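You operate a simulated robot arm through the tools that you are given. There is no shell and no other tool.

The job below is to be done with a simulated robot arm. You get a single attempt, and the scene is never put back.

Task
Wind cord onto the winder up to the blue ring.
Fine: stand the cord cone on its feed post first, free the brake, crank till the coil meets the ring, then lock the brake again.
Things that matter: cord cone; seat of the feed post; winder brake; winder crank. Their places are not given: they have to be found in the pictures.

It is judged by the outcome, as a careful person would: the job done as asked, and still so three seconds after it is handed in. It fails if anything else is knocked over, pushed out of place, dropped, spilled or broken.

Robot
A 6-joint arm with a two-finger gripper, fixed in place. Base frame: the origin is at the foot of the arm, x ahead of it, y to its left, z up. Lengths are in m, angles in rad, forces in N, time in s.
With the tool pointing down near the work surface it reaches from about 0.32 to 0.66 m from the base axis. Its first joint turns from -2.897 to 2.897 rad. Payload 3.18 kg.
The TCP is the grasp point between the finger pads, 0.03 m short of the fingertips. In the tool frame z runs along the fingers and y along their closing line. The gripper opens to 0.144 m. The gripper's body begins 0.103 m behind the TCP.
Orientation is that of the tool frame in the base frame, as a unit quaternion [x, y, z, w]. With the fingers straight down and closing along the base's y, the tool's x points along the base's -x, its y along +y and its z along -z.

Tools
- The arm moves only by the tool play_rows. Its arguments are lists of equal length, an entry for each row: "jaw": the finger opening in cm, from 0 to 14.4; "delta_pos": the shift along the tool's x, y, z in cm, a list of three; "dr": the turn, a rotation vector about the tool's x, y, z in rad, a list of three. In form: {"jaw": [jaw, ...], "delta_pos": [[x, y, z], ...], "dr": [[wx, wy, wz], ...]}. A call has 1 to 20 rows; each row is the pose to reach, as a shift and turn from the pose commanded when the call began, along the tool's axes at that moment. A row lasts 0.2 s, in which the tool goes at most 0.05 m and 0.15 rad; a call with a longer step from one row to the next is refused whole, and so is a gripper value outside its range. Where a pose cannot be reached the arm comes as near as it can. A force on the tool above 40 N (or 10 N above the force at the start of the call, whichever is more), or a blocked arm, ends the call early, and 0.2 s more pass. The fingers move at their own pace and stop on an object; they squeeze with about 27 N. The grip force told is the motor's: it shows also when the fingers shut on nothing. Time passes only in rows, and 0.2 s behind the last, so rows that repeat a pose let the fingers close. It gives the time, the measured TCP pose, the force on the tool (base axes), the opening and the grip force at its end, in the units of the frame above (readings bear some noise), with the torque about the TCP (base axes, N m) and any sound that the robot's microphone picked up, and new pictures: "pictures" is both (left out), scene, wrist or none.
- Cameras (640 x 400 px; columns grow to the right, rows downward): "scene" is fixed at [0.0498, 0.6505, 1.3636]; the picture's right is [-0.85, -0.53, 0.00], its down [-0.29, 0.46, -0.84] and it looks along [0.44, -0.71, -0.54] (base axes); focal length 372 px, centre (320, 200). "wrist" rides on the gripper at [0.076, 0.016, -0.143] in the tool frame; the picture's right is [-0.21, 0.98, 0.00], its down [-0.84, -0.18, -0.51] and it looks along [-0.50, -0.11, 0.86] (tool axes); focal length 218 px, centre (320, 200).
- pixel_to_xyz(camera, pixels): for up to 12 pixels [column, row] of the newest picture of that camera ("zoom" is the newest enlarged one), the place [x, y, z] in the base frame of the surface seen there, good to about 0.002 m. The clock stands still meanwhile.
- zoom(camera, box): a new picture of the part [left, top, right, bottom] of that camera's present view, enlarged. The clock stands still meanwhile.
- job_done(): hands the job in; it is judged then, once.

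Leave the gripper open and the arm clear of the work at the hand-in unless told otherwise.

The tools are called after "Emit:" as name(argument=value, ...) on one line, values as JSON. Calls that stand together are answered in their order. play_rows: Moves the arm, as the interface text tells. Its arguments: {"type":"object","properties":{"jaw":{"type":"array"},"delta_pos":{"type":"array"},"dr":{"type":"array"},"pictures":{"type":"string","enum":["both","scene","wrist","none"]}},"required":["jaw","delta_pos","dr"]} The other tools are called the same way: pixel_to_xyz (camera, pixels) gives the place of the surface under pixels of a picture; zoom (camera, box) takes an enlarged picture of a part of a camera's view; job_done () hands the job in.

At the start:

```text
clock: 0.0
eef_pos: [0.359, -0.0084, 1.015]
ee_rot: [0.0, 1.0, 0.001, 0.0]
force: [-0.4, -0.5, -0.6]
ft_torque: [0.0, 0.01, 0.01]
grip_width: 0.1438
grasp_force: 0.1
```

scene: 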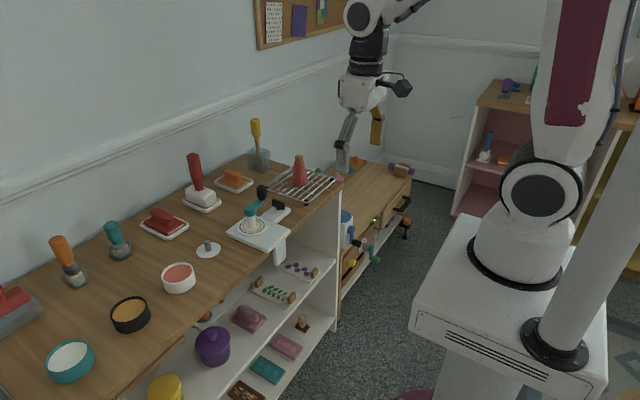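
wrist: 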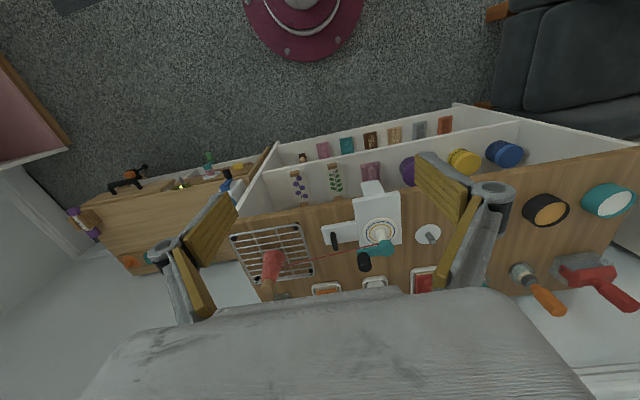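

I see a winder (white plate with a spool) near scene pixel (260,230), a red cone on a wire rack near (300,175), and a white disc with a post near (208,249). I'll zoom in on these.

Emit:
zoom(camera="scene", box=[180, 150, 360, 270])

Emit:
zoom(camera="wrist", box=[220, 170, 460, 310])

```text
3.33 times, centred on (270, 210) of scene
```

zoom: 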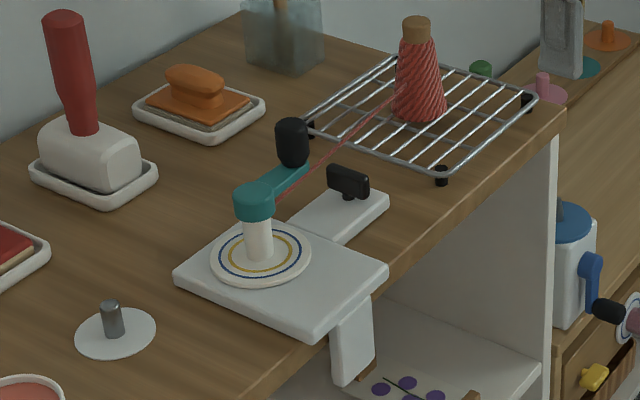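

```text
2.67 times, centred on (340, 240) of wrist
```

zoom: 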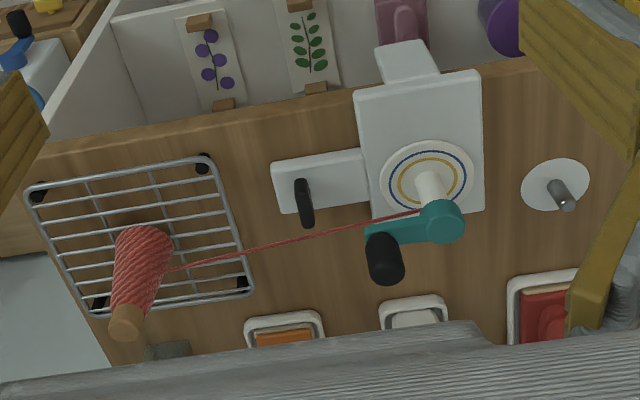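

Winder: white plate with a dished disc (blue outer ring, yellow inner ring), spindle, teal crank with black knob; the brake appears to be the black lever on the side plate; feed post is the metal peg on the white disc; the cone stands on the wire rack. I'll measure points of these.

Emit:
zoom(camera="scene", box=[180, 150, 360, 270])

Emit:
pixel_to_xyz(camera="zoom", pixels=[[112, 305], [112, 335], [417, 25], [418, 75], [420, 112], [292, 128], [292, 155], [253, 190], [348, 178], [345, 215], [215, 270], [285, 300]])

```text
3.33 times, centred on (270, 210) of scene
```

zoom: 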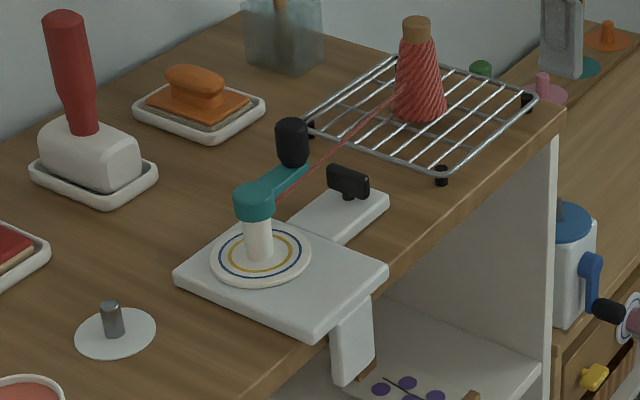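

```text
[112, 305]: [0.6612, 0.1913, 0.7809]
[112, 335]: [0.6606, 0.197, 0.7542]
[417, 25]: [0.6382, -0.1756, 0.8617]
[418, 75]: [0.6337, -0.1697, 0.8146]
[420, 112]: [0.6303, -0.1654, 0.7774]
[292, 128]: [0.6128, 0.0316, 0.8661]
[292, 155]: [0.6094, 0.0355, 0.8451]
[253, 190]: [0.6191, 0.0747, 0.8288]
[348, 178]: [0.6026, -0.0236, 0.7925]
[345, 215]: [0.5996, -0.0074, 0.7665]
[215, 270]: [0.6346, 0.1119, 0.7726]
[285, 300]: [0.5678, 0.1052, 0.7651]
```

Counter top is about z=0.75. I'll zoom tighter on each piece to get precise geometry.

Emit:
zoom(camera="scene", box=[225, 175, 300, 250])

Emit:
pixel_to_xyz(camera="zoom", pixels=[[180, 230], [200, 260], [150, 300], [300, 240]])

Emit:
zoom(camera="wrist", box=[320, 190, 450, 280])

Emit:
zoom(camera="wrist", box=[220, 220, 330, 300])

```text
5.33 times, centred on (262, 212) of scene
```

zoom: 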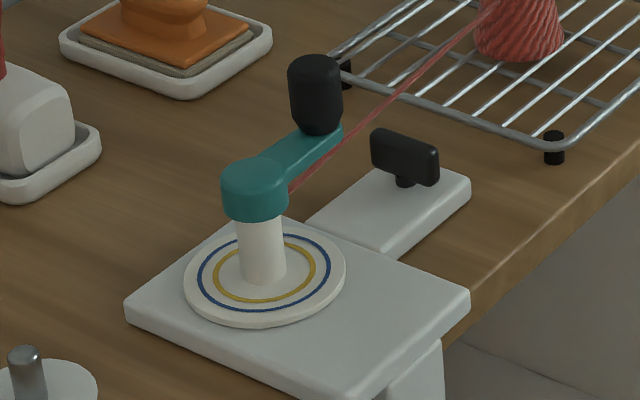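

```text
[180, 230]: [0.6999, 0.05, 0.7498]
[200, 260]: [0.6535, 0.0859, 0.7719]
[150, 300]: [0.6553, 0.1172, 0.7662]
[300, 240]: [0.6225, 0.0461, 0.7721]
```

```text
4.44 times, centred on (385, 235) of wrist
```

zoom: 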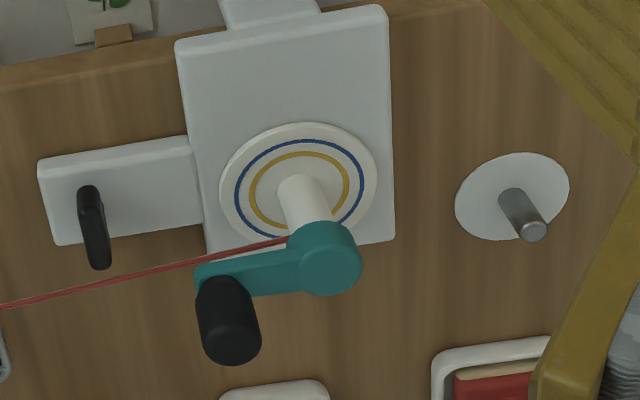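

```text
5.00 times, centred on (275, 260) of wrist
```

zoom: 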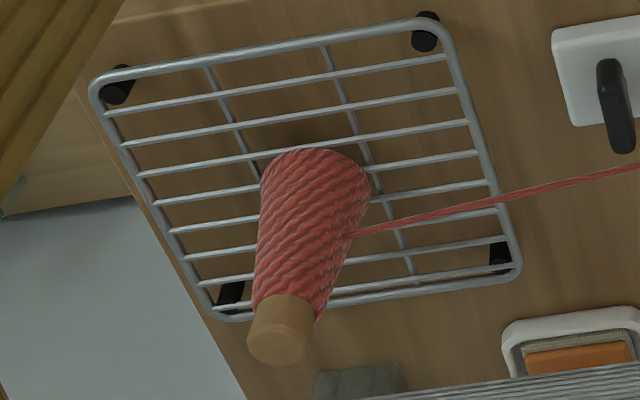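

Next I'll zoom tightly on the cone, the post and the brake to measure them.

Emit:
zoom(camera="scene", box=[270, 145, 335, 210])

Emit:
pixel_to_xyz(camera="zoom", pixels=[[285, 60], [300, 95], [265, 95], [335, 95], [245, 260], [350, 270], [300, 290], [300, 200]])

Emit:
zoom(camera="scene", box=[190, 225, 230, 265])

Emit:
pixel_to_xyz(camera="zoom", pixels=[[290, 230], [290, 150], [290, 170], [200, 280], [400, 280], [300, 370], [300, 230], [285, 200]])

Emit:
zoom(camera="scene", box=[260, 190, 300, 230])

Emit:
pixel_to_xyz(camera="zoom", pixels=[[200, 150], [300, 180], [360, 230], [260, 200], [330, 300], [180, 300]])

```text
6.15 times, centred on (302, 178) of scene
```

zoom: 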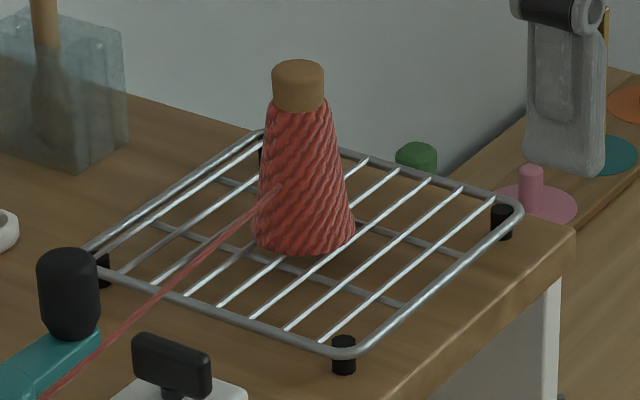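

```text
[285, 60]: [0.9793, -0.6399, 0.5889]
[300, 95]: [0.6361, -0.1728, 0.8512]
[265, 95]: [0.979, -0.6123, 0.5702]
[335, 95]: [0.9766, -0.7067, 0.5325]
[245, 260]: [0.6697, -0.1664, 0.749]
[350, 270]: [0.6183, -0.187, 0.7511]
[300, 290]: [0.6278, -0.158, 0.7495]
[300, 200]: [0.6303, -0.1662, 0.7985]
```

```text
10.00 times, centred on (210, 245) of scene
```

zoom: 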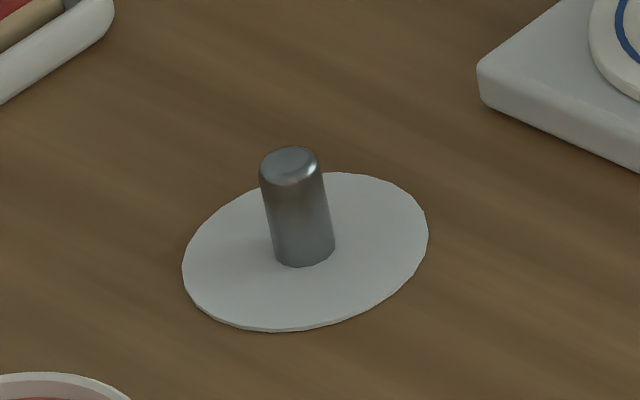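

```text
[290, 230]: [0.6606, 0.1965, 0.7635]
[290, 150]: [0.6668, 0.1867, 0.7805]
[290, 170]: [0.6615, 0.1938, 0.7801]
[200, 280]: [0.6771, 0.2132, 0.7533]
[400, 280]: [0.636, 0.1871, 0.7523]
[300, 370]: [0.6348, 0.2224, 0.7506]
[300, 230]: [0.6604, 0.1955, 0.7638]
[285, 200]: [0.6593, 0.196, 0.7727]
```

```text
10.00 times, centred on (280, 210) of scene
```

zoom: 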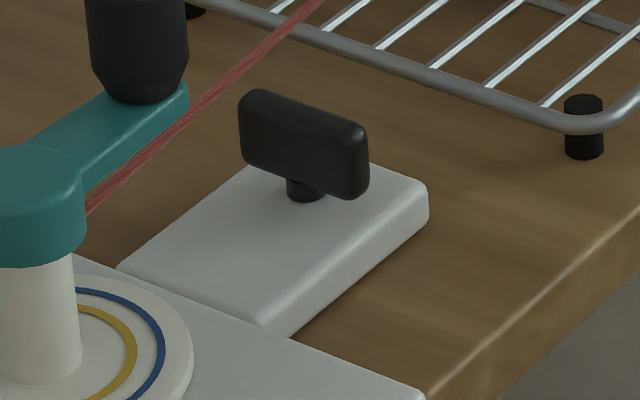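

```text
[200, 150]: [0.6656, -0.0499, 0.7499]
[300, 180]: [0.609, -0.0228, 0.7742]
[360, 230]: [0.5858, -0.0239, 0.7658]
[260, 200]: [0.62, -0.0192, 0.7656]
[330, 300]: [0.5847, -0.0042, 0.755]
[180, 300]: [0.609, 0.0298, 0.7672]
```

Estimates: post axis ≈ (0.666, 0.192), top z≈0.781; cone axis ≈ (0.643, −0.184), base on rack z≈0.775, wooden top to ≈0.868. I'll measure obstacles along the carry path (red handle brush, jar tool, knob).

Emit:
zoom(camera="scene", box=[80, 110, 320, 310])

Emit:
pixel_to_xyz(camera="scene", pixels=[[194, 157], [195, 180], [200, 195], [255, 122], [258, 140], [113, 227], [232, 172], [160, 216], [178, 270], [262, 190], [278, 203], [165, 232]])

```text
2.00 times, centred on (200, 210) of scene
```

zoom: 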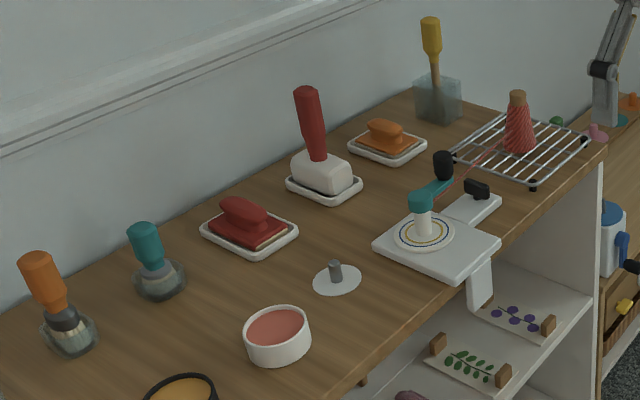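

```text
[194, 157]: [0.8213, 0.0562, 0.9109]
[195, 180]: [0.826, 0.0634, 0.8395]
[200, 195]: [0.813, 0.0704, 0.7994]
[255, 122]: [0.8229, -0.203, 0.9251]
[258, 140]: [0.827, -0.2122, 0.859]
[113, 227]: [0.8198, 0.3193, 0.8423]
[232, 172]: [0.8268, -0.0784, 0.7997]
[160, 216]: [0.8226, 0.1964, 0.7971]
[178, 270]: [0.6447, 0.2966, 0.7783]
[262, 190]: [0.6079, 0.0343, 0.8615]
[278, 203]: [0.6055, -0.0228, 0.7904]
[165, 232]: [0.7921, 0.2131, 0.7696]
```

Path along r≈0.67 is clear of the tall items (x≈0.82). Now I move above the cone with the tool yawed to face it radially and tilted 0.3 rad outward for reach, at z≈1.0, jaw 8 cm.

Emit:
play_rows(jaw=[8, 8, 8, 8, 8, 8, 8, 8, 8, 8, 8], delta_pos=[[-2.84, -1.756, 0.15], [-5.68, -3.512, 0.3], [-8.52, -5.268, 0.45], [-11.36, -7.024, 0.6], [-14.2, -8.78, 0.75], [-17.04, -10.536, 0.9], [-19.88, -12.292, 1.05], [-22.72, -14.048, 1.2], [-25.56, -15.804, 1.35], [-28.4, -17.56, 1.5], [-28.4, -17.56, 1.5]], dr=[[0.0042, -0.0298, 0.0276], [0.0084, -0.0596, 0.0553], [0.0125, -0.0894, 0.0829], [0.0167, -0.1192, 0.1106], [0.0209, -0.149, 0.1382], [0.0251, -0.1788, 0.1658], [0.0293, -0.2086, 0.1935], [0.0334, -0.2384, 0.2211], [0.0376, -0.2682, 0.2488], [0.0418, -0.298, 0.2764], [0.0418, -0.298, 0.2764]])

```text
clock: 2.4
eef_pos: [0.6434, -0.1861, 0.9999]
ee_rot: [0.137, 0.979, -0.02, 0.148]
force: [-0.4, 0.1, -0.3]
ft_torque: [-0.02, -0.02, 0.02]
grip_width: 0.0799
grasp_force: 0.2
```

scene: 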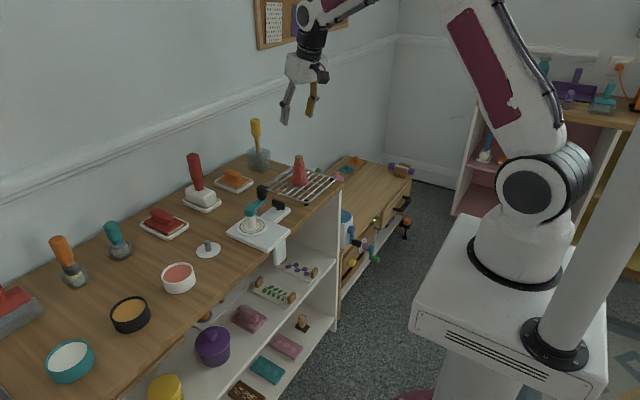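
wrist: 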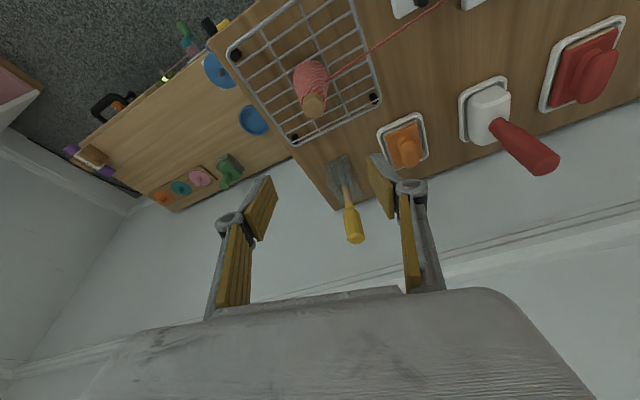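

The arm reached the spot. I'll measure the cone top from the wrist view (pixel ~(312,103)).

Emit:
zoom(camera="wrist", box=[270, 40, 350, 130])

Emit:
pixel_to_xyz(camera="wrist", pixels=[[313, 104], [306, 104], [320, 104], [313, 99], [313, 109], [310, 75], [300, 80], [322, 76]])

```text
4.44 times, centred on (310, 85) of wrist
```

zoom: 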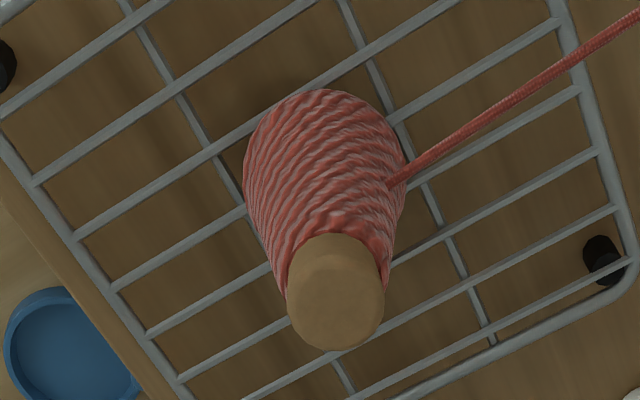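

```text
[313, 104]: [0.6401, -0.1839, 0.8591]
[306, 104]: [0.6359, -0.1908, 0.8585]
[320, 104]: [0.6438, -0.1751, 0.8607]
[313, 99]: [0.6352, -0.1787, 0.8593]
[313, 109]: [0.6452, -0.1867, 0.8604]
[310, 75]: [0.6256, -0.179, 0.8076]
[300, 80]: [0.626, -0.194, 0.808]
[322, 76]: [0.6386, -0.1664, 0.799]
```

Cone's top face is at z≈0.860 centred ≈(0.644,−0.185). I lower 6 cm and shift 7 mm inward, then re-check alignment.

Emit:
play_rows(jaw=[6, 6, 6, 6], delta_pos=[[0.814, 0, 1.842], [1.628, 0, 3.683], [2.442, 0, 5.525], [2.442, 0, 5.525]], dr=[[0, 0, 0], [0, 0, 0], [0, 0, 0], [0, 0, 0]])

```text
clock: 3.4
eef_pos: [0.6364, -0.184, 0.9405]
ee_rot: [0.138, 0.979, -0.021, 0.148]
force: [0.5, -0.1, -0.2]
ft_torque: [-0.01, 0.03, 0.02]
grip_width: 0.0601
grasp_force: 0.1
```

scene: 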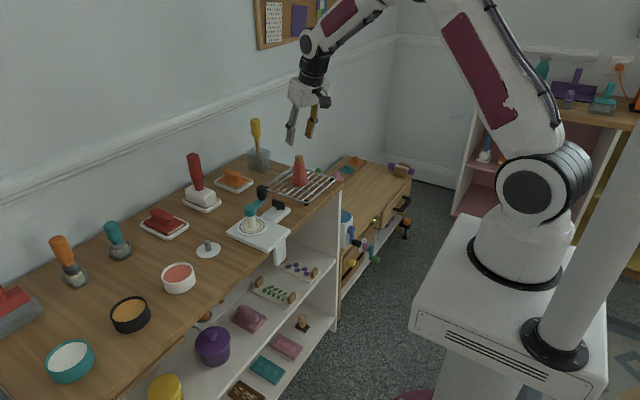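
wrist: 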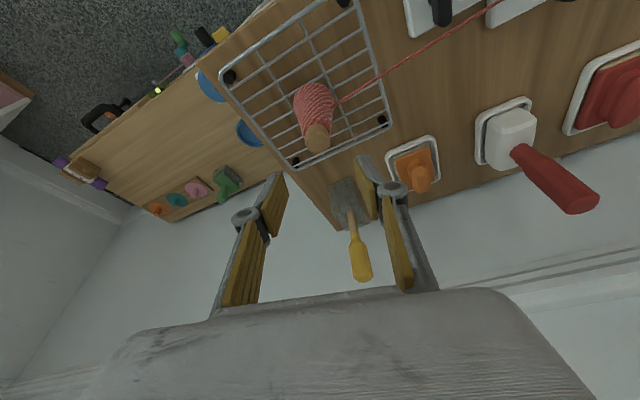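

Let me re-measure the cone top in this closer wrist view (pixel ~(317,137)).

Emit:
zoom(camera="wrist", box=[290, 75, 350, 165])

Emit:
pixel_to_xyz(camera="zoom", pixels=[[300, 300], [250, 300], [340, 300], [300, 280], [300, 320], [310, 310]])

```text
4.44 times, centred on (320, 120) of wrist
```

zoom: 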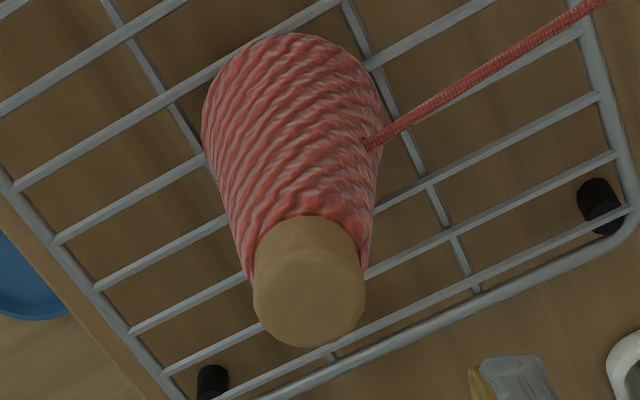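

```text
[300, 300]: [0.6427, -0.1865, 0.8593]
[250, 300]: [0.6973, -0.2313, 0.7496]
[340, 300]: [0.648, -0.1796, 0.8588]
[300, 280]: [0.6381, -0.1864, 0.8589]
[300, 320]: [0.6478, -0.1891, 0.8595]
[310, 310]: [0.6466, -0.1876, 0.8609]
```

Cone top centre confirmed ≈(0.644,−0.185,0.859). Lower 6.3 cm so the fingertips straddle the wooden core, still open.

Emit:
play_rows(jaw=[6, 6, 6, 6, 6], delta_pos=[[0.466, 0, 1.505], [0.931, 0, 3.009], [1.397, 0, 4.514], [1.862, 0, 6.018], [1.862, 0, 6.018]], dr=[[0, 0, 0], [0, 0, 0], [0, 0, 0], [0, 0, 0], [0, 0, 0]])

Emit:
zoom(camera="wrist", box=[240, 80, 400, 230])

Emit:
zoom(camera="scene", box=[260, 100, 350, 200])

```text
clock: 4.6
eef_pos: [0.6349, -0.1839, 0.8764]
ee_rot: [0.137, 0.979, -0.021, 0.148]
force: [0.8, 0.8, -0.4]
ft_torque: [-0.01, 0.03, 0.02]
grip_width: 0.0599
grasp_force: 0.1
```

scene: 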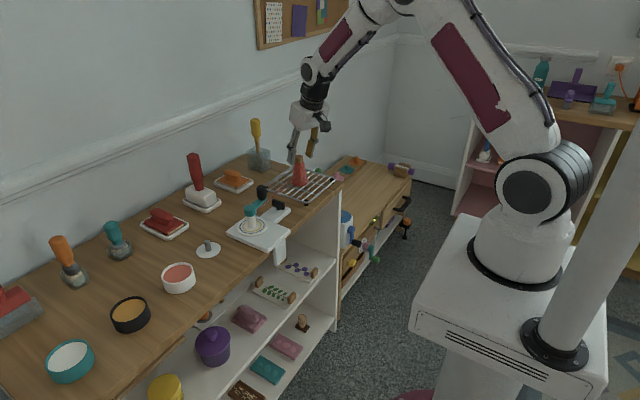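
wrist: 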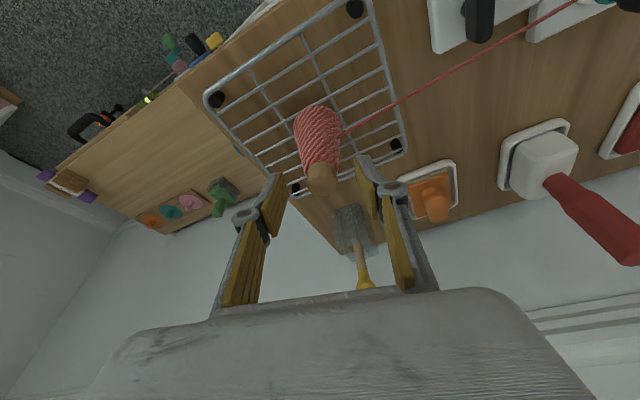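

```text
2.67 times, centred on (320, 155) of wrist
```

zoom: 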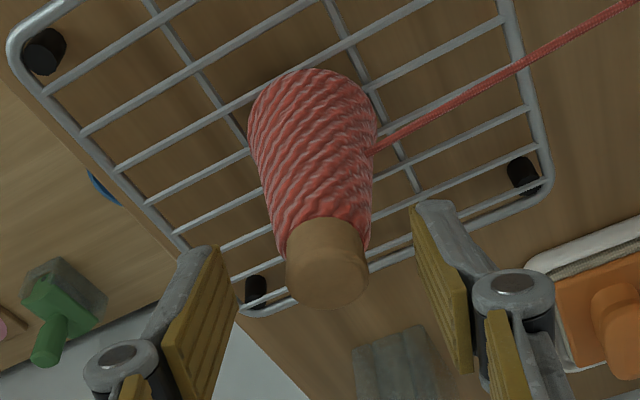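

```text
4.00 times, centred on (305, 150) of scene
```

zoom: 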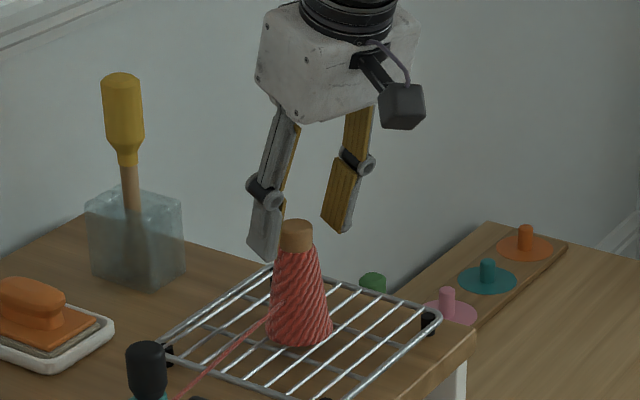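

The core sits between the fingertips. I'll check fingertip positions in the wrist view before closing.

Emit:
pixel_to_xyz(camera="wrist", pixels=[[278, 176], [274, 178], [364, 162], [361, 160], [366, 160], [322, 180], [322, 187], [322, 174]])

```text
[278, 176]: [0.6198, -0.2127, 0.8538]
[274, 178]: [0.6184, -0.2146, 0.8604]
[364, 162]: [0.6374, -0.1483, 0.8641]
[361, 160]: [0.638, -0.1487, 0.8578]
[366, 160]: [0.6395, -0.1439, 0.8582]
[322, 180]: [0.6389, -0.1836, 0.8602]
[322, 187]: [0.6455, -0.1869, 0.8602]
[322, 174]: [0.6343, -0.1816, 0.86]
```

Fingers straddle the core symmetrically (both at t≈±33 mm about the cone axis). Close the gripper.

Emit:
play_rows(jaw=[2, 1, 1, 1, 1], delta_pos=[[0, 0, 0], [0, 0, 0], [0, 0, 0], [0, 0, 0], [0, 0, 0]], dr=[[0, 0, 0], [0, 0, 0], [0, 0, 0], [0, 0, 0], [0, 0, 0]])

Emit:
zoom(camera="scene", box=[260, 100, 350, 200])

Emit:
zoom(camera="wrist", box=[240, 80, 400, 230])

```text
clock: 5.8
eef_pos: [0.6354, -0.1841, 0.8767]
ee_rot: [0.137, 0.979, -0.02, 0.148]
force: [-0.4, -0.1, -1.1]
ft_torque: [0.01, 0.02, 0.01]
grip_width: 0.0258
grasp_force: 27.0
```

scene: 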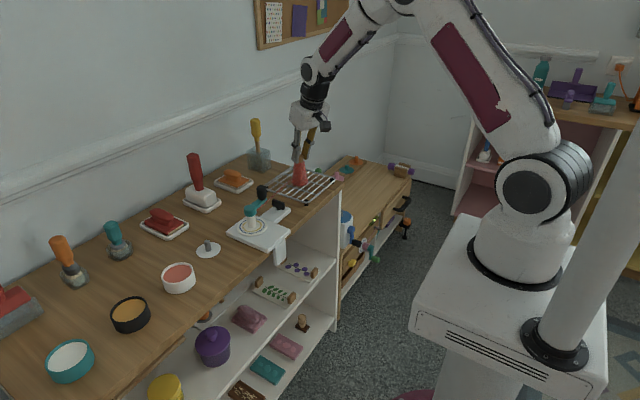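
wrist: 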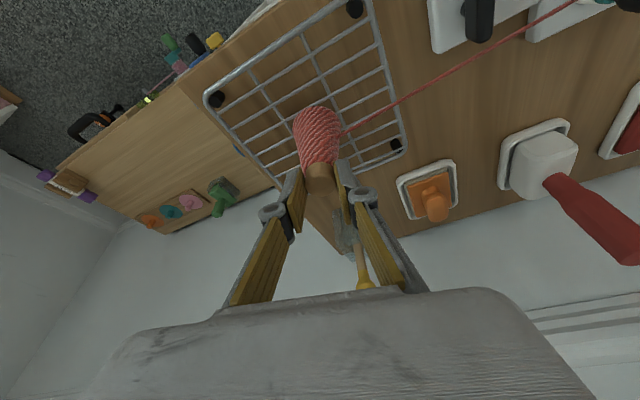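

```text
4.00 times, centred on (305, 150) of scene
```

zoom: 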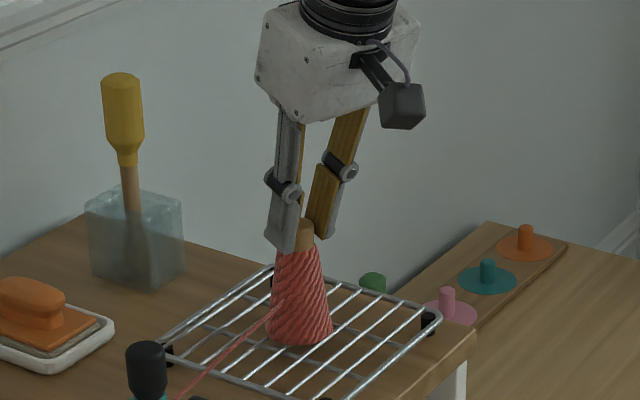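

```text
2.67 times, centred on (320, 155) of wrist
```

zoom: 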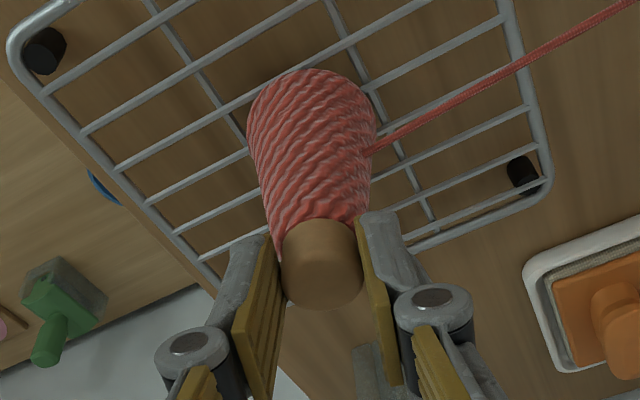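

Grip is firm at 25.8 mm on the wooden core. Lift straight up 14 cm gently.

Emit:
play_rows(jaw=[1, 1, 1, 1, 1, 1, 1, 1], delta_pos=[[-0.296, 0, -0.955], [-0.887, 0, -2.866], [-1.478, 0, -4.777], [-2.069, 0, -6.687], [-2.66, 0, -8.598], [-3.251, 0, -10.508], [-4.137, 0, -13.374], [-4.137, 0, -13.374]], dr=[[0, 0, 0], [0, 0, 0], [0, 0, 0], [0, 0, 0], [0, 0, 0], [0, 0, 0], [0, 0, 0], [0, 0, 0]])

Emit:
zoom(camera="scene", box=[250, 50, 350, 200])

```text
clock: 7.6
eef_pos: [0.6346, -0.1814, 1.0183]
ee_rot: [0.138, 0.979, -0.021, 0.148]
force: [-0.1, 0.2, -1.4]
ft_torque: [-0.01, 0.01, 0.0]
grip_width: 0.026
grasp_force: 27.0
```

scene: 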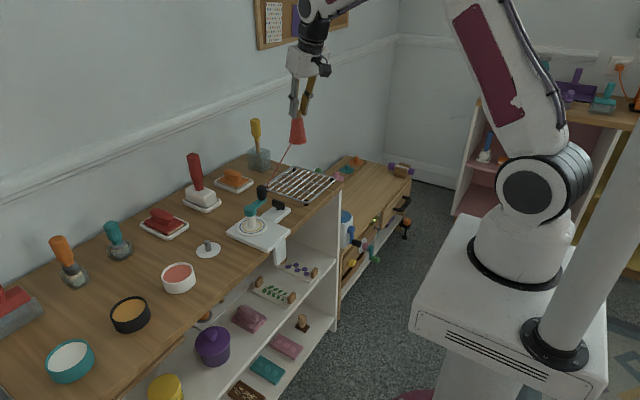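
wrist: 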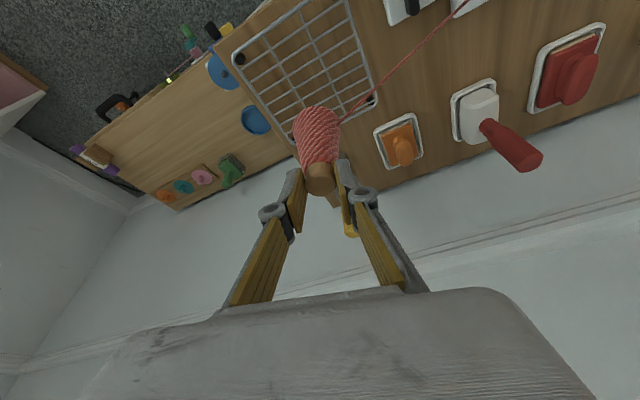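

```text
2.67 times, centred on (300, 125) of scene
```

zoom: 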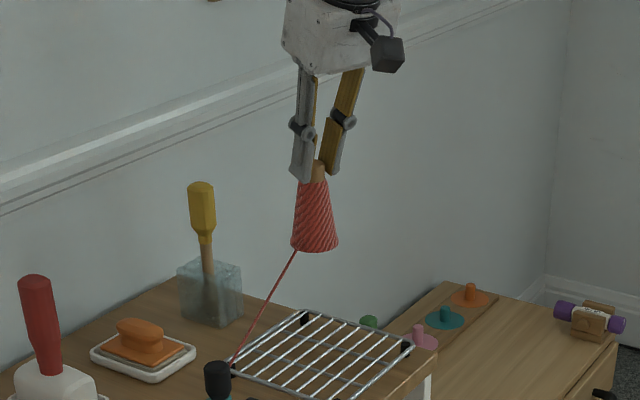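

The cone hangs upright, about 1.2 N. Now I swing it over to above the feed post at (≈0.666, 0.192), rotating about the vertical so the same tilt stays radial, and raising 2 cm.

Emit:
play_rows(jaw=[1, 1, 1, 1, 1, 1, 1, 1, 1, 1, 1, 1, 1, 1, 1, 1], delta_pos=[[0.142, 0.729, -0.086], [0.425, 2.186, -0.257], [0.85, 4.373, -0.514], [1.345, 6.924, -0.813], [1.912, 9.839, -1.156], [2.549, 13.118, -1.541], [3.186, 16.398, -1.926], [3.823, 19.678, -2.311], [4.46, 22.957, -2.696], [5.098, 26.237, -3.082], [5.664, 29.152, -3.424], [6.16, 31.703, -3.724], [6.584, 33.889, -3.98], [6.868, 35.347, -4.152], [7.08, 36.44, -4.28], [7.08, 36.44, -4.28]], dr=[[-0.0033, 0, -0.0107], [-0.0099, 0, -0.0321], [-0.0198, 0, -0.0641], [-0.0314, 0, -0.1015], [-0.0446, 0, -0.1442], [-0.0595, 0, -0.1923], [-0.0743, 0, -0.2404], [-0.0892, 0, -0.2885], [-0.1041, 0, -0.3365], [-0.1189, 0, -0.3846], [-0.1322, 0, -0.4274], [-0.1437, 0, -0.4648], [-0.1536, 0, -0.4968], [-0.1602, 0, -0.5182], [-0.1652, 0, -0.5342], [-0.1652, 0, -0.5342]])

Emit:
zoom(camera="scene", box=[160, 110, 280, 280])

Emit:
zoom(camera="wrist", box=[240, 20, 400, 210])

```text
clock: 11.0
eef_pos: [0.6585, 0.1921, 1.0386]
ee_rot: [-0.138, 0.979, 0.022, 0.15]
force: [-0.3, -0.2, -0.2]
ft_torque: [-0.03, 0.04, 0.01]
grip_width: 0.0257
grasp_force: 26.8
```

scene: 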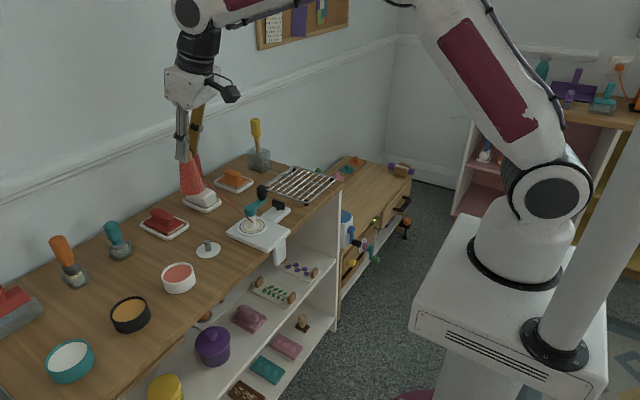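
wrist: 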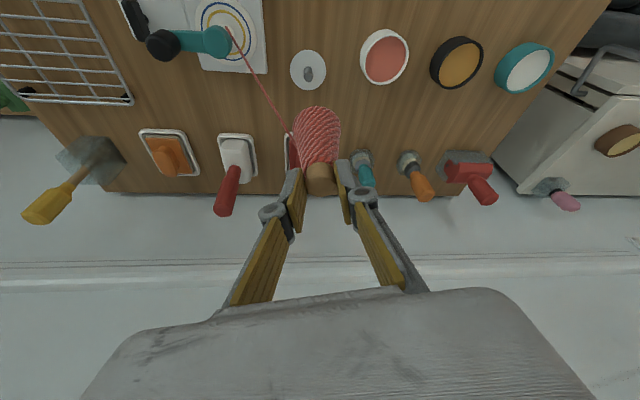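

```text
2.35 times, centred on (220, 195) of scene
```

zoom: 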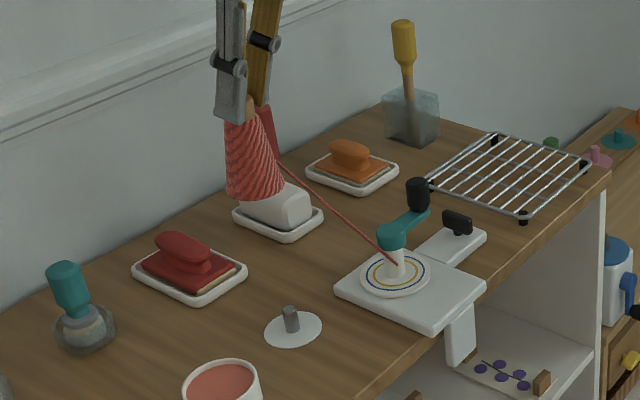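

```text
2.11 times, centred on (320, 115) of wrist
```

zoom: 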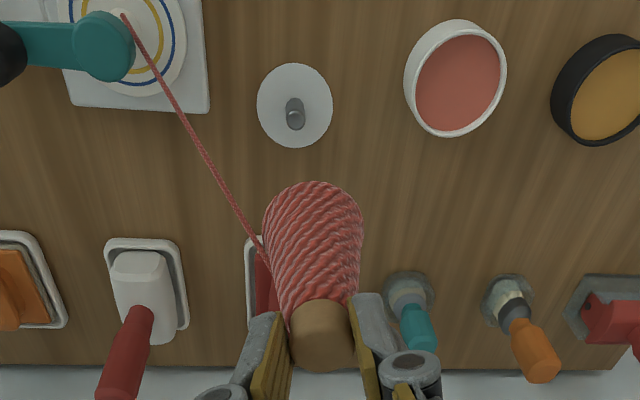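

Now measure the post and the cone in these views for fine alignment.

Emit:
pixel_to_xyz(camera="zoom", pixels=[[295, 124], [295, 105], [260, 105], [331, 105], [295, 68], [295, 145], [315, 190], [268, 220], [360, 220], [314, 220], [320, 345], [315, 300]])

Emit:
zoom(camera="scene", box=[165, 140, 225, 220])

Emit:
pixel_to_xyz(camera="zoom", pixels=[[250, 100], [265, 200], [275, 260], [270, 230]])

```text
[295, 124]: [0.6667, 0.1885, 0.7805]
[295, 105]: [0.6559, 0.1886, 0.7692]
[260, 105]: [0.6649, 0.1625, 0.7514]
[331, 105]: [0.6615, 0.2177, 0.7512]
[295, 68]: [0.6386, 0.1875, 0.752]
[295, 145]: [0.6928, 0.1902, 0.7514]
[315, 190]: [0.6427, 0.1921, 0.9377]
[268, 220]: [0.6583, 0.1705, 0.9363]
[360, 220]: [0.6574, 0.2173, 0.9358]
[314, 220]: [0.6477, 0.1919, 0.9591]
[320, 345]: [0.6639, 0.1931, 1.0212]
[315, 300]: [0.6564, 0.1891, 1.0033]
```

```text
5.00 times, centred on (195, 180) of scene
```

zoom: 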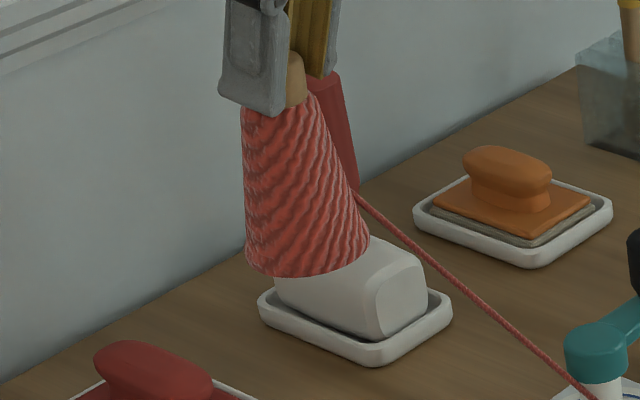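

```text
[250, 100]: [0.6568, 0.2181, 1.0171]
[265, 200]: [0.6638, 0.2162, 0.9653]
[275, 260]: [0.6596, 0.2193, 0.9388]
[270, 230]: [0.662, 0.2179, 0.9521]
```

Disc centre ≈ (0.666, 0.190); the held cone's base centre fits to ≈ (0.667, 0.194). I lower 14 cm with a small correction (−1, −3 mm) so the base hovers ~1.5 cm above the post top, then re-check.

Emit:
play_rows(jaw=[1, 1, 1, 1, 1, 1, 1, 1], delta_pos=[[0.617, -0.041, 1.903], [1.234, -0.083, 3.805], [1.851, -0.124, 5.708], [2.468, -0.166, 7.61], [3.085, -0.207, 9.513], [3.702, -0.249, 11.415], [4.319, -0.29, 13.318], [4.319, -0.29, 13.318]], dr=[[0, 0, 0], [0, 0, 0], [0, 0, 0], [0, 0, 0], [0, 0, 0], [0, 0, 0], [0, 0, 0], [0, 0, 0]])

Emit:
zoom(camera="scene", box=[180, 200, 240, 265])

Emit:
zoom(camera="wrist", box=[270, 60, 370, 220])

```text
clock: 12.8
eef_pos: [0.6584, 0.1866, 0.8973]
ee_rot: [-0.138, 0.979, 0.021, 0.148]
force: [-0.1, 0.2, -1.9]
ft_torque: [-0.02, 0.02, -0.03]
grip_width: 0.0261
grasp_force: 27.2
```

scene: 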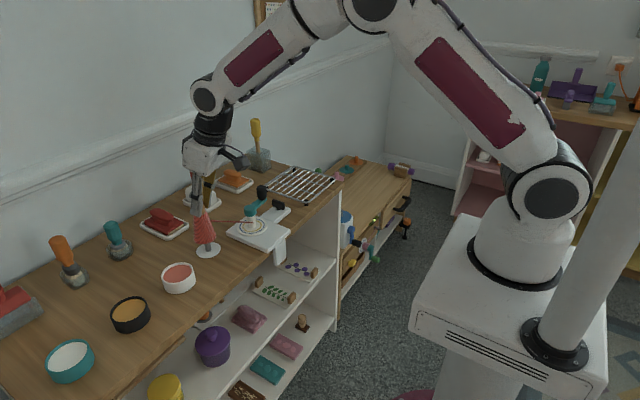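
wrist: 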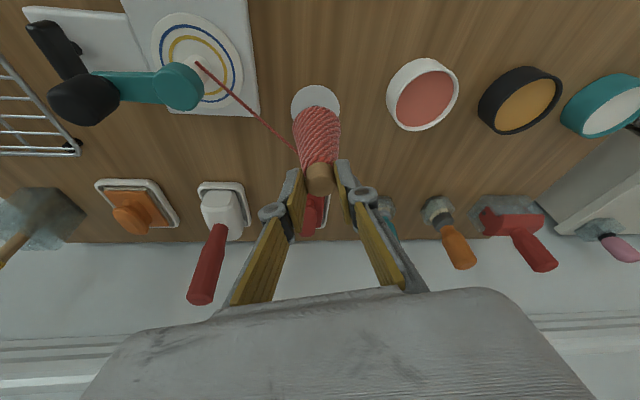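

```text
6.15 times, centred on (210, 232) of scene
```

zoom: 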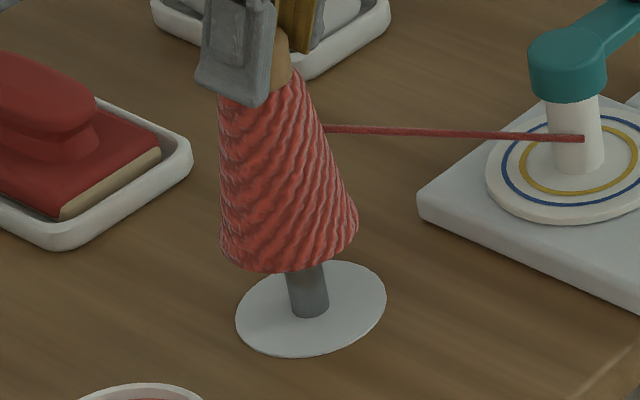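

```text
2.50 times, centred on (320, 140) of wrist
```

zoom: 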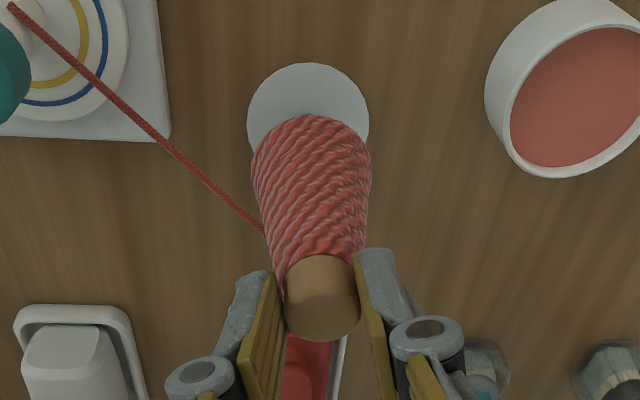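

The cone hovers above the post. Comparing ellipses: tangentially aligned within ~0.5 mm, radially the cone looks ~1.5 mm too far out. I correct that and lower 1 cm.

Emit:
play_rows(jaw=[1, 1, 1, 1], delta_pos=[[0.143, 0.05, -0.044], [0.291, 0.05, 0.434], [0.439, 0.05, 0.911], [0.439, 0.05, 0.911]], dr=[[0, 0, 0], [0, 0, 0], [0, 0, 0], [0, 0, 0]])

Emit:
zoom(camera="scene", box=[190, 215, 230, 265])

Emit:
zoom(camera="wrist", box=[280, 70, 360, 150])

```text
clock: 13.8
eef_pos: [0.6566, 0.1866, 0.8884]
ee_rot: [-0.139, 0.979, 0.021, 0.148]
force: [-0.1, -0.5, -0.8]
ft_torque: [0.0, 0.01, -0.03]
grip_width: 0.026
grasp_force: 27.1
```

scene: 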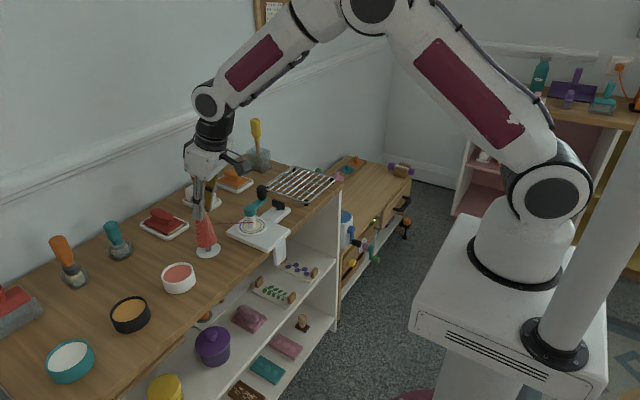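
wrist: 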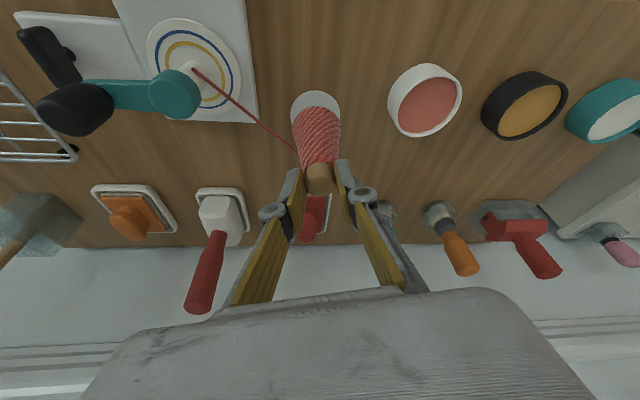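

```text
8.00 times, centred on (210, 240) of scene
```

zoom: 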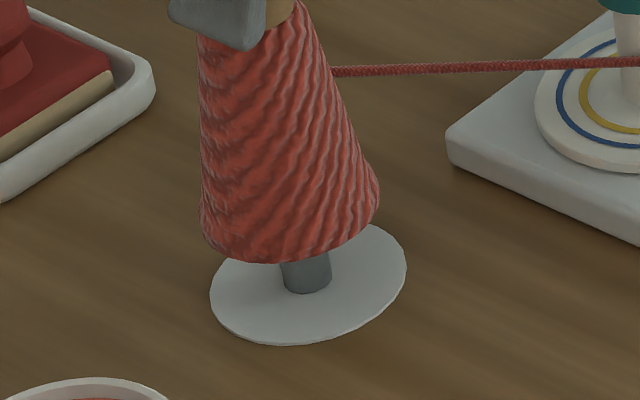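

```text
5.00 times, centred on (320, 110) of wrist
```

zoom: 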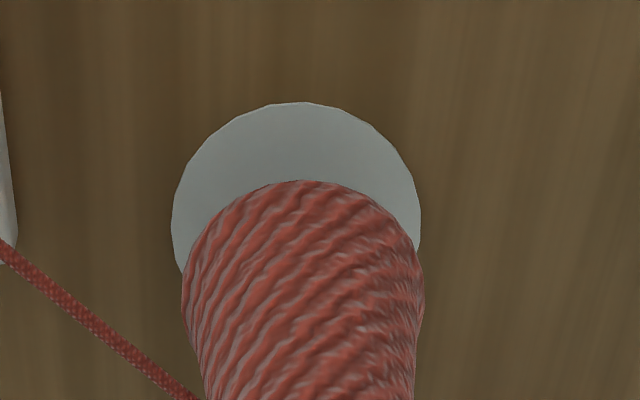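

Both views now show the cone aligned with the post to ~1 mm. Lower 12 mm slowly and watch the force.

Emit:
play_rows(jaw=[1, 1, 1, 1, 1, 1, 1], delta_pos=[[0.059, 0, 0.191], [0.118, 0, 0.382], [0.177, 0, 0.573], [0.236, 0, 0.764], [0.296, 0, 0.955], [0.355, 0, 1.147], [0.355, 0, 1.147]], dr=[[0, 0, 0], [0, 0, 0], [0, 0, 0], [0, 0, 0], [0, 0, 0], [0, 0, 0], [0, 0, 0]])

Emit:
zoom(camera="scene", box=[190, 215, 230, 265])

```text
clock: 15.4
eef_pos: [0.6567, 0.1872, 0.8764]
ee_rot: [-0.138, 0.979, 0.021, 0.148]
force: [-0.1, 0.1, -1.2]
ft_torque: [0.0, 0.0, 0.0]
grip_width: 0.026
grasp_force: 26.8
```

scene: 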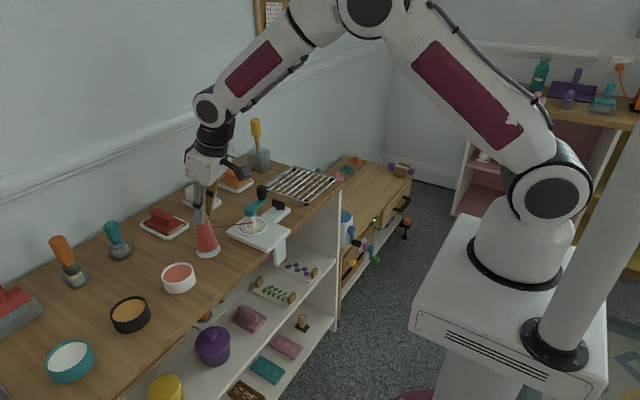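
wrist: 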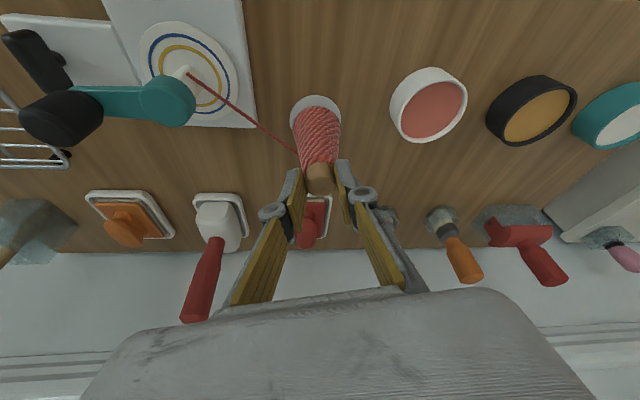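

```text
8.00 times, centred on (210, 240) of scene
```

zoom: 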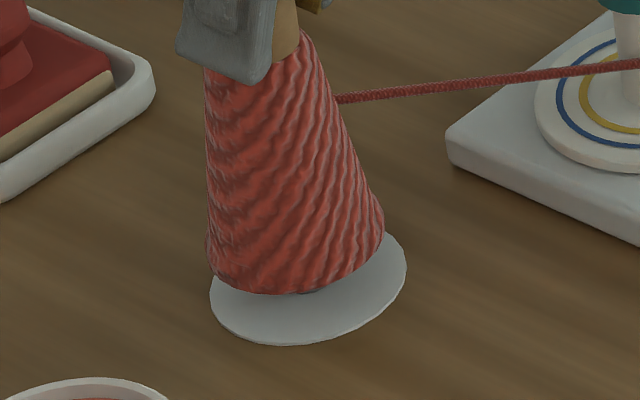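

No contact force and the base is now below the post's top, so it's threading on. Lower another 15 mm slowly.

Emit:
play_rows(jaw=[1, 1, 1, 1, 1, 1, 1, 1, 1], delta_pos=[[0.059, 0, 0.191], [0.118, 0, 0.382], [0.177, 0, 0.573], [0.236, 0, 0.764], [0.296, 0, 0.955], [0.355, 0, 1.147], [0.414, 0, 1.337], [0.443, 0, 1.433], [0.443, 0, 1.433]], dr=[[0, 0, 0], [0, 0, 0], [0, 0, 0], [0, 0, 0], [0, 0, 0], [0, 0, 0], [0, 0, 0], [0, 0, 0], [0, 0, 0]])

Emit:
zoom(camera="scene", box=[190, 215, 230, 265])

```text
clock: 17.4
eef_pos: [0.6563, 0.1863, 0.8616]
ee_rot: [-0.138, 0.979, 0.021, 0.147]
force: [-0.4, -0.3, -1.2]
ft_torque: [0.0, 0.03, -0.04]
grip_width: 0.0261
grasp_force: 26.6
```

scene: 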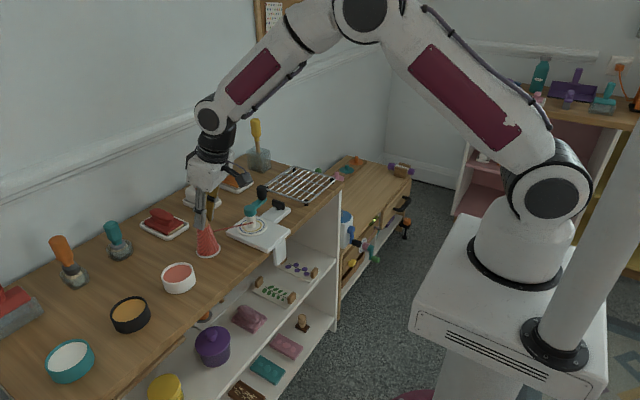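
wrist: 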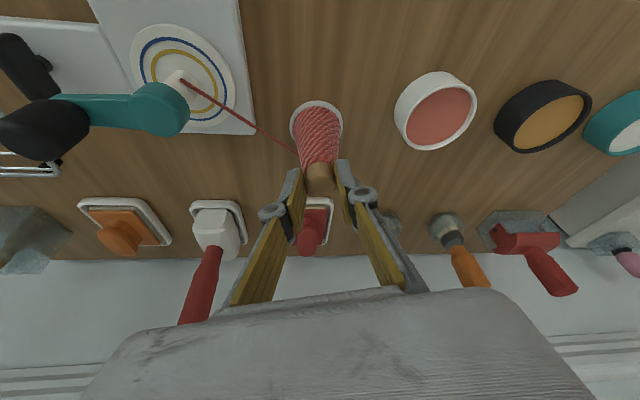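

```text
8.00 times, centred on (210, 240) of scene
```

zoom: 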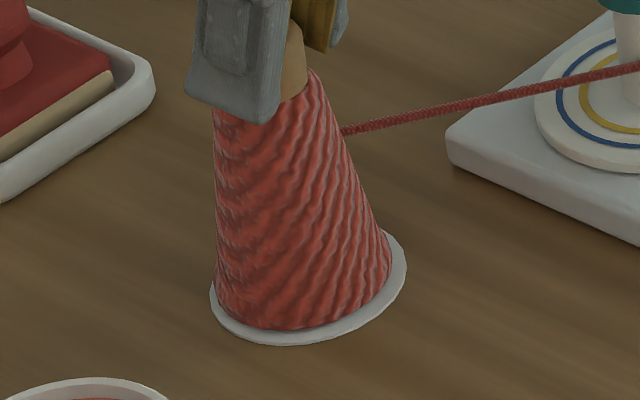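

Still free. About 4–5 mm remain; lower 6 mm in 1 mm steps until contact.

Emit:
play_rows(jaw=[1, 1, 1, 1, 1, 1], delta_pos=[[0.03, 0, 0.096], [0.059, 0, 0.191], [0.089, 0, 0.287], [0.118, 0, 0.382], [0.133, 0, 0.43], [0.133, 0, 0.43]], dr=[[0, 0, 0], [0, 0, 0], [0, 0, 0], [0, 0, 0], [0, 0, 0], [0, 0, 0]], pictures="none")

Emit:
zoom(camera="scene", box=[190, 215, 230, 265])

```text
clock: 18.8
eef_pos: [0.6568, 0.1856, 0.8582]
ee_rot: [-0.139, 0.979, 0.021, 0.15]
force: [-3.2, -1.7, 14.1]
ft_torque: [-0.12, -0.02, -0.03]
grip_width: 0.0259
grasp_force: 27.3
```

```text
8.00 times, centred on (210, 240) of scene
```

zoom: 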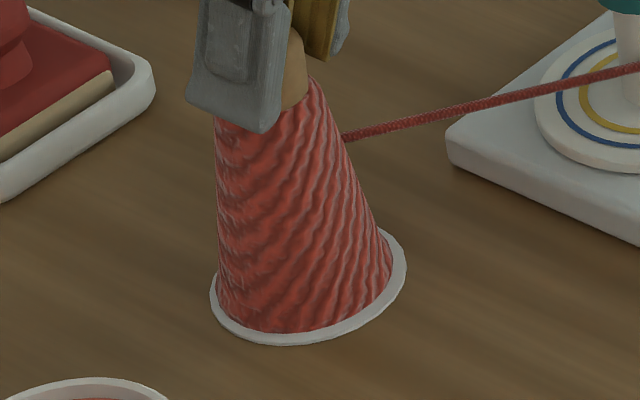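

Seated: 14 N upward contact at the expected height. Relieve 1 mm and open the jaw, then look.

Emit:
play_rows(jaw=[1, 1, 3.5, 6, 6, 6], delta_pos=[[-0.03, 0, -0.096], [-0.03, 0, -0.096], [-0.03, 0, -0.096], [-0.03, 0, -0.096], [-0.03, 0, -0.096], [-0.03, 0, -0.096]], dr=[[0, 0, 0], [0, 0, 0], [0, 0, 0], [0, 0, 0], [0, 0, 0], [0, 0, 0]])

Emit:
zoom(camera="scene", box=[180, 200, 240, 270])

```text
clock: 20.2
eef_pos: [0.6566, 0.1866, 0.8572]
ee_rot: [-0.137, 0.979, 0.021, 0.148]
force: [-0.3, -0.3, 0.1]
ft_torque: [-0.01, 0.01, -0.01]
grip_width: 0.0598
grasp_force: 0.1
```

scene: 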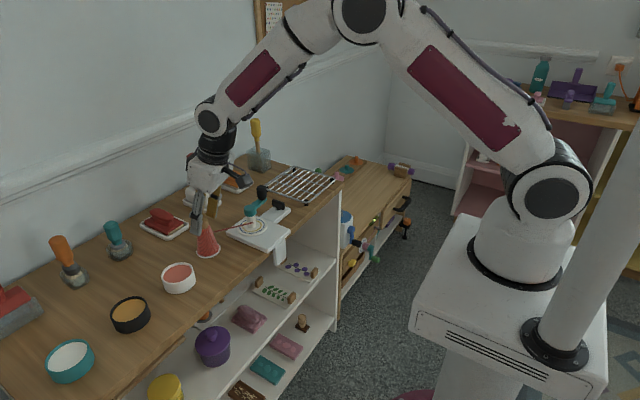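
wrist: 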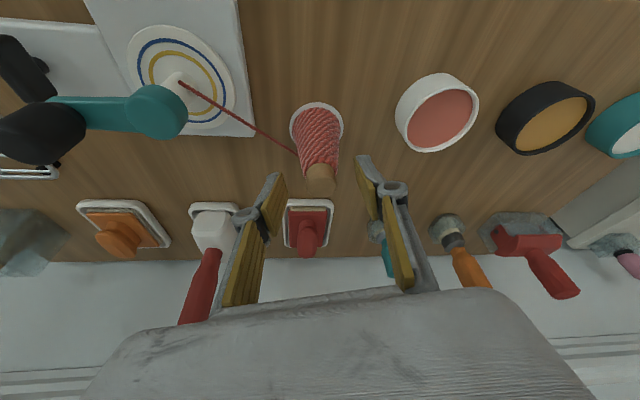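

```text
5.71 times, centred on (210, 235) of scene
```

zoom: 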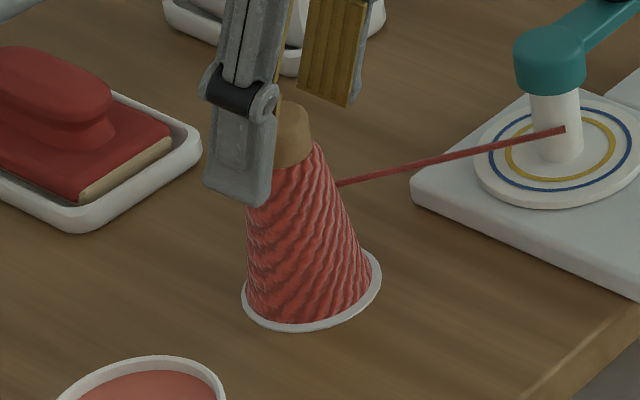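

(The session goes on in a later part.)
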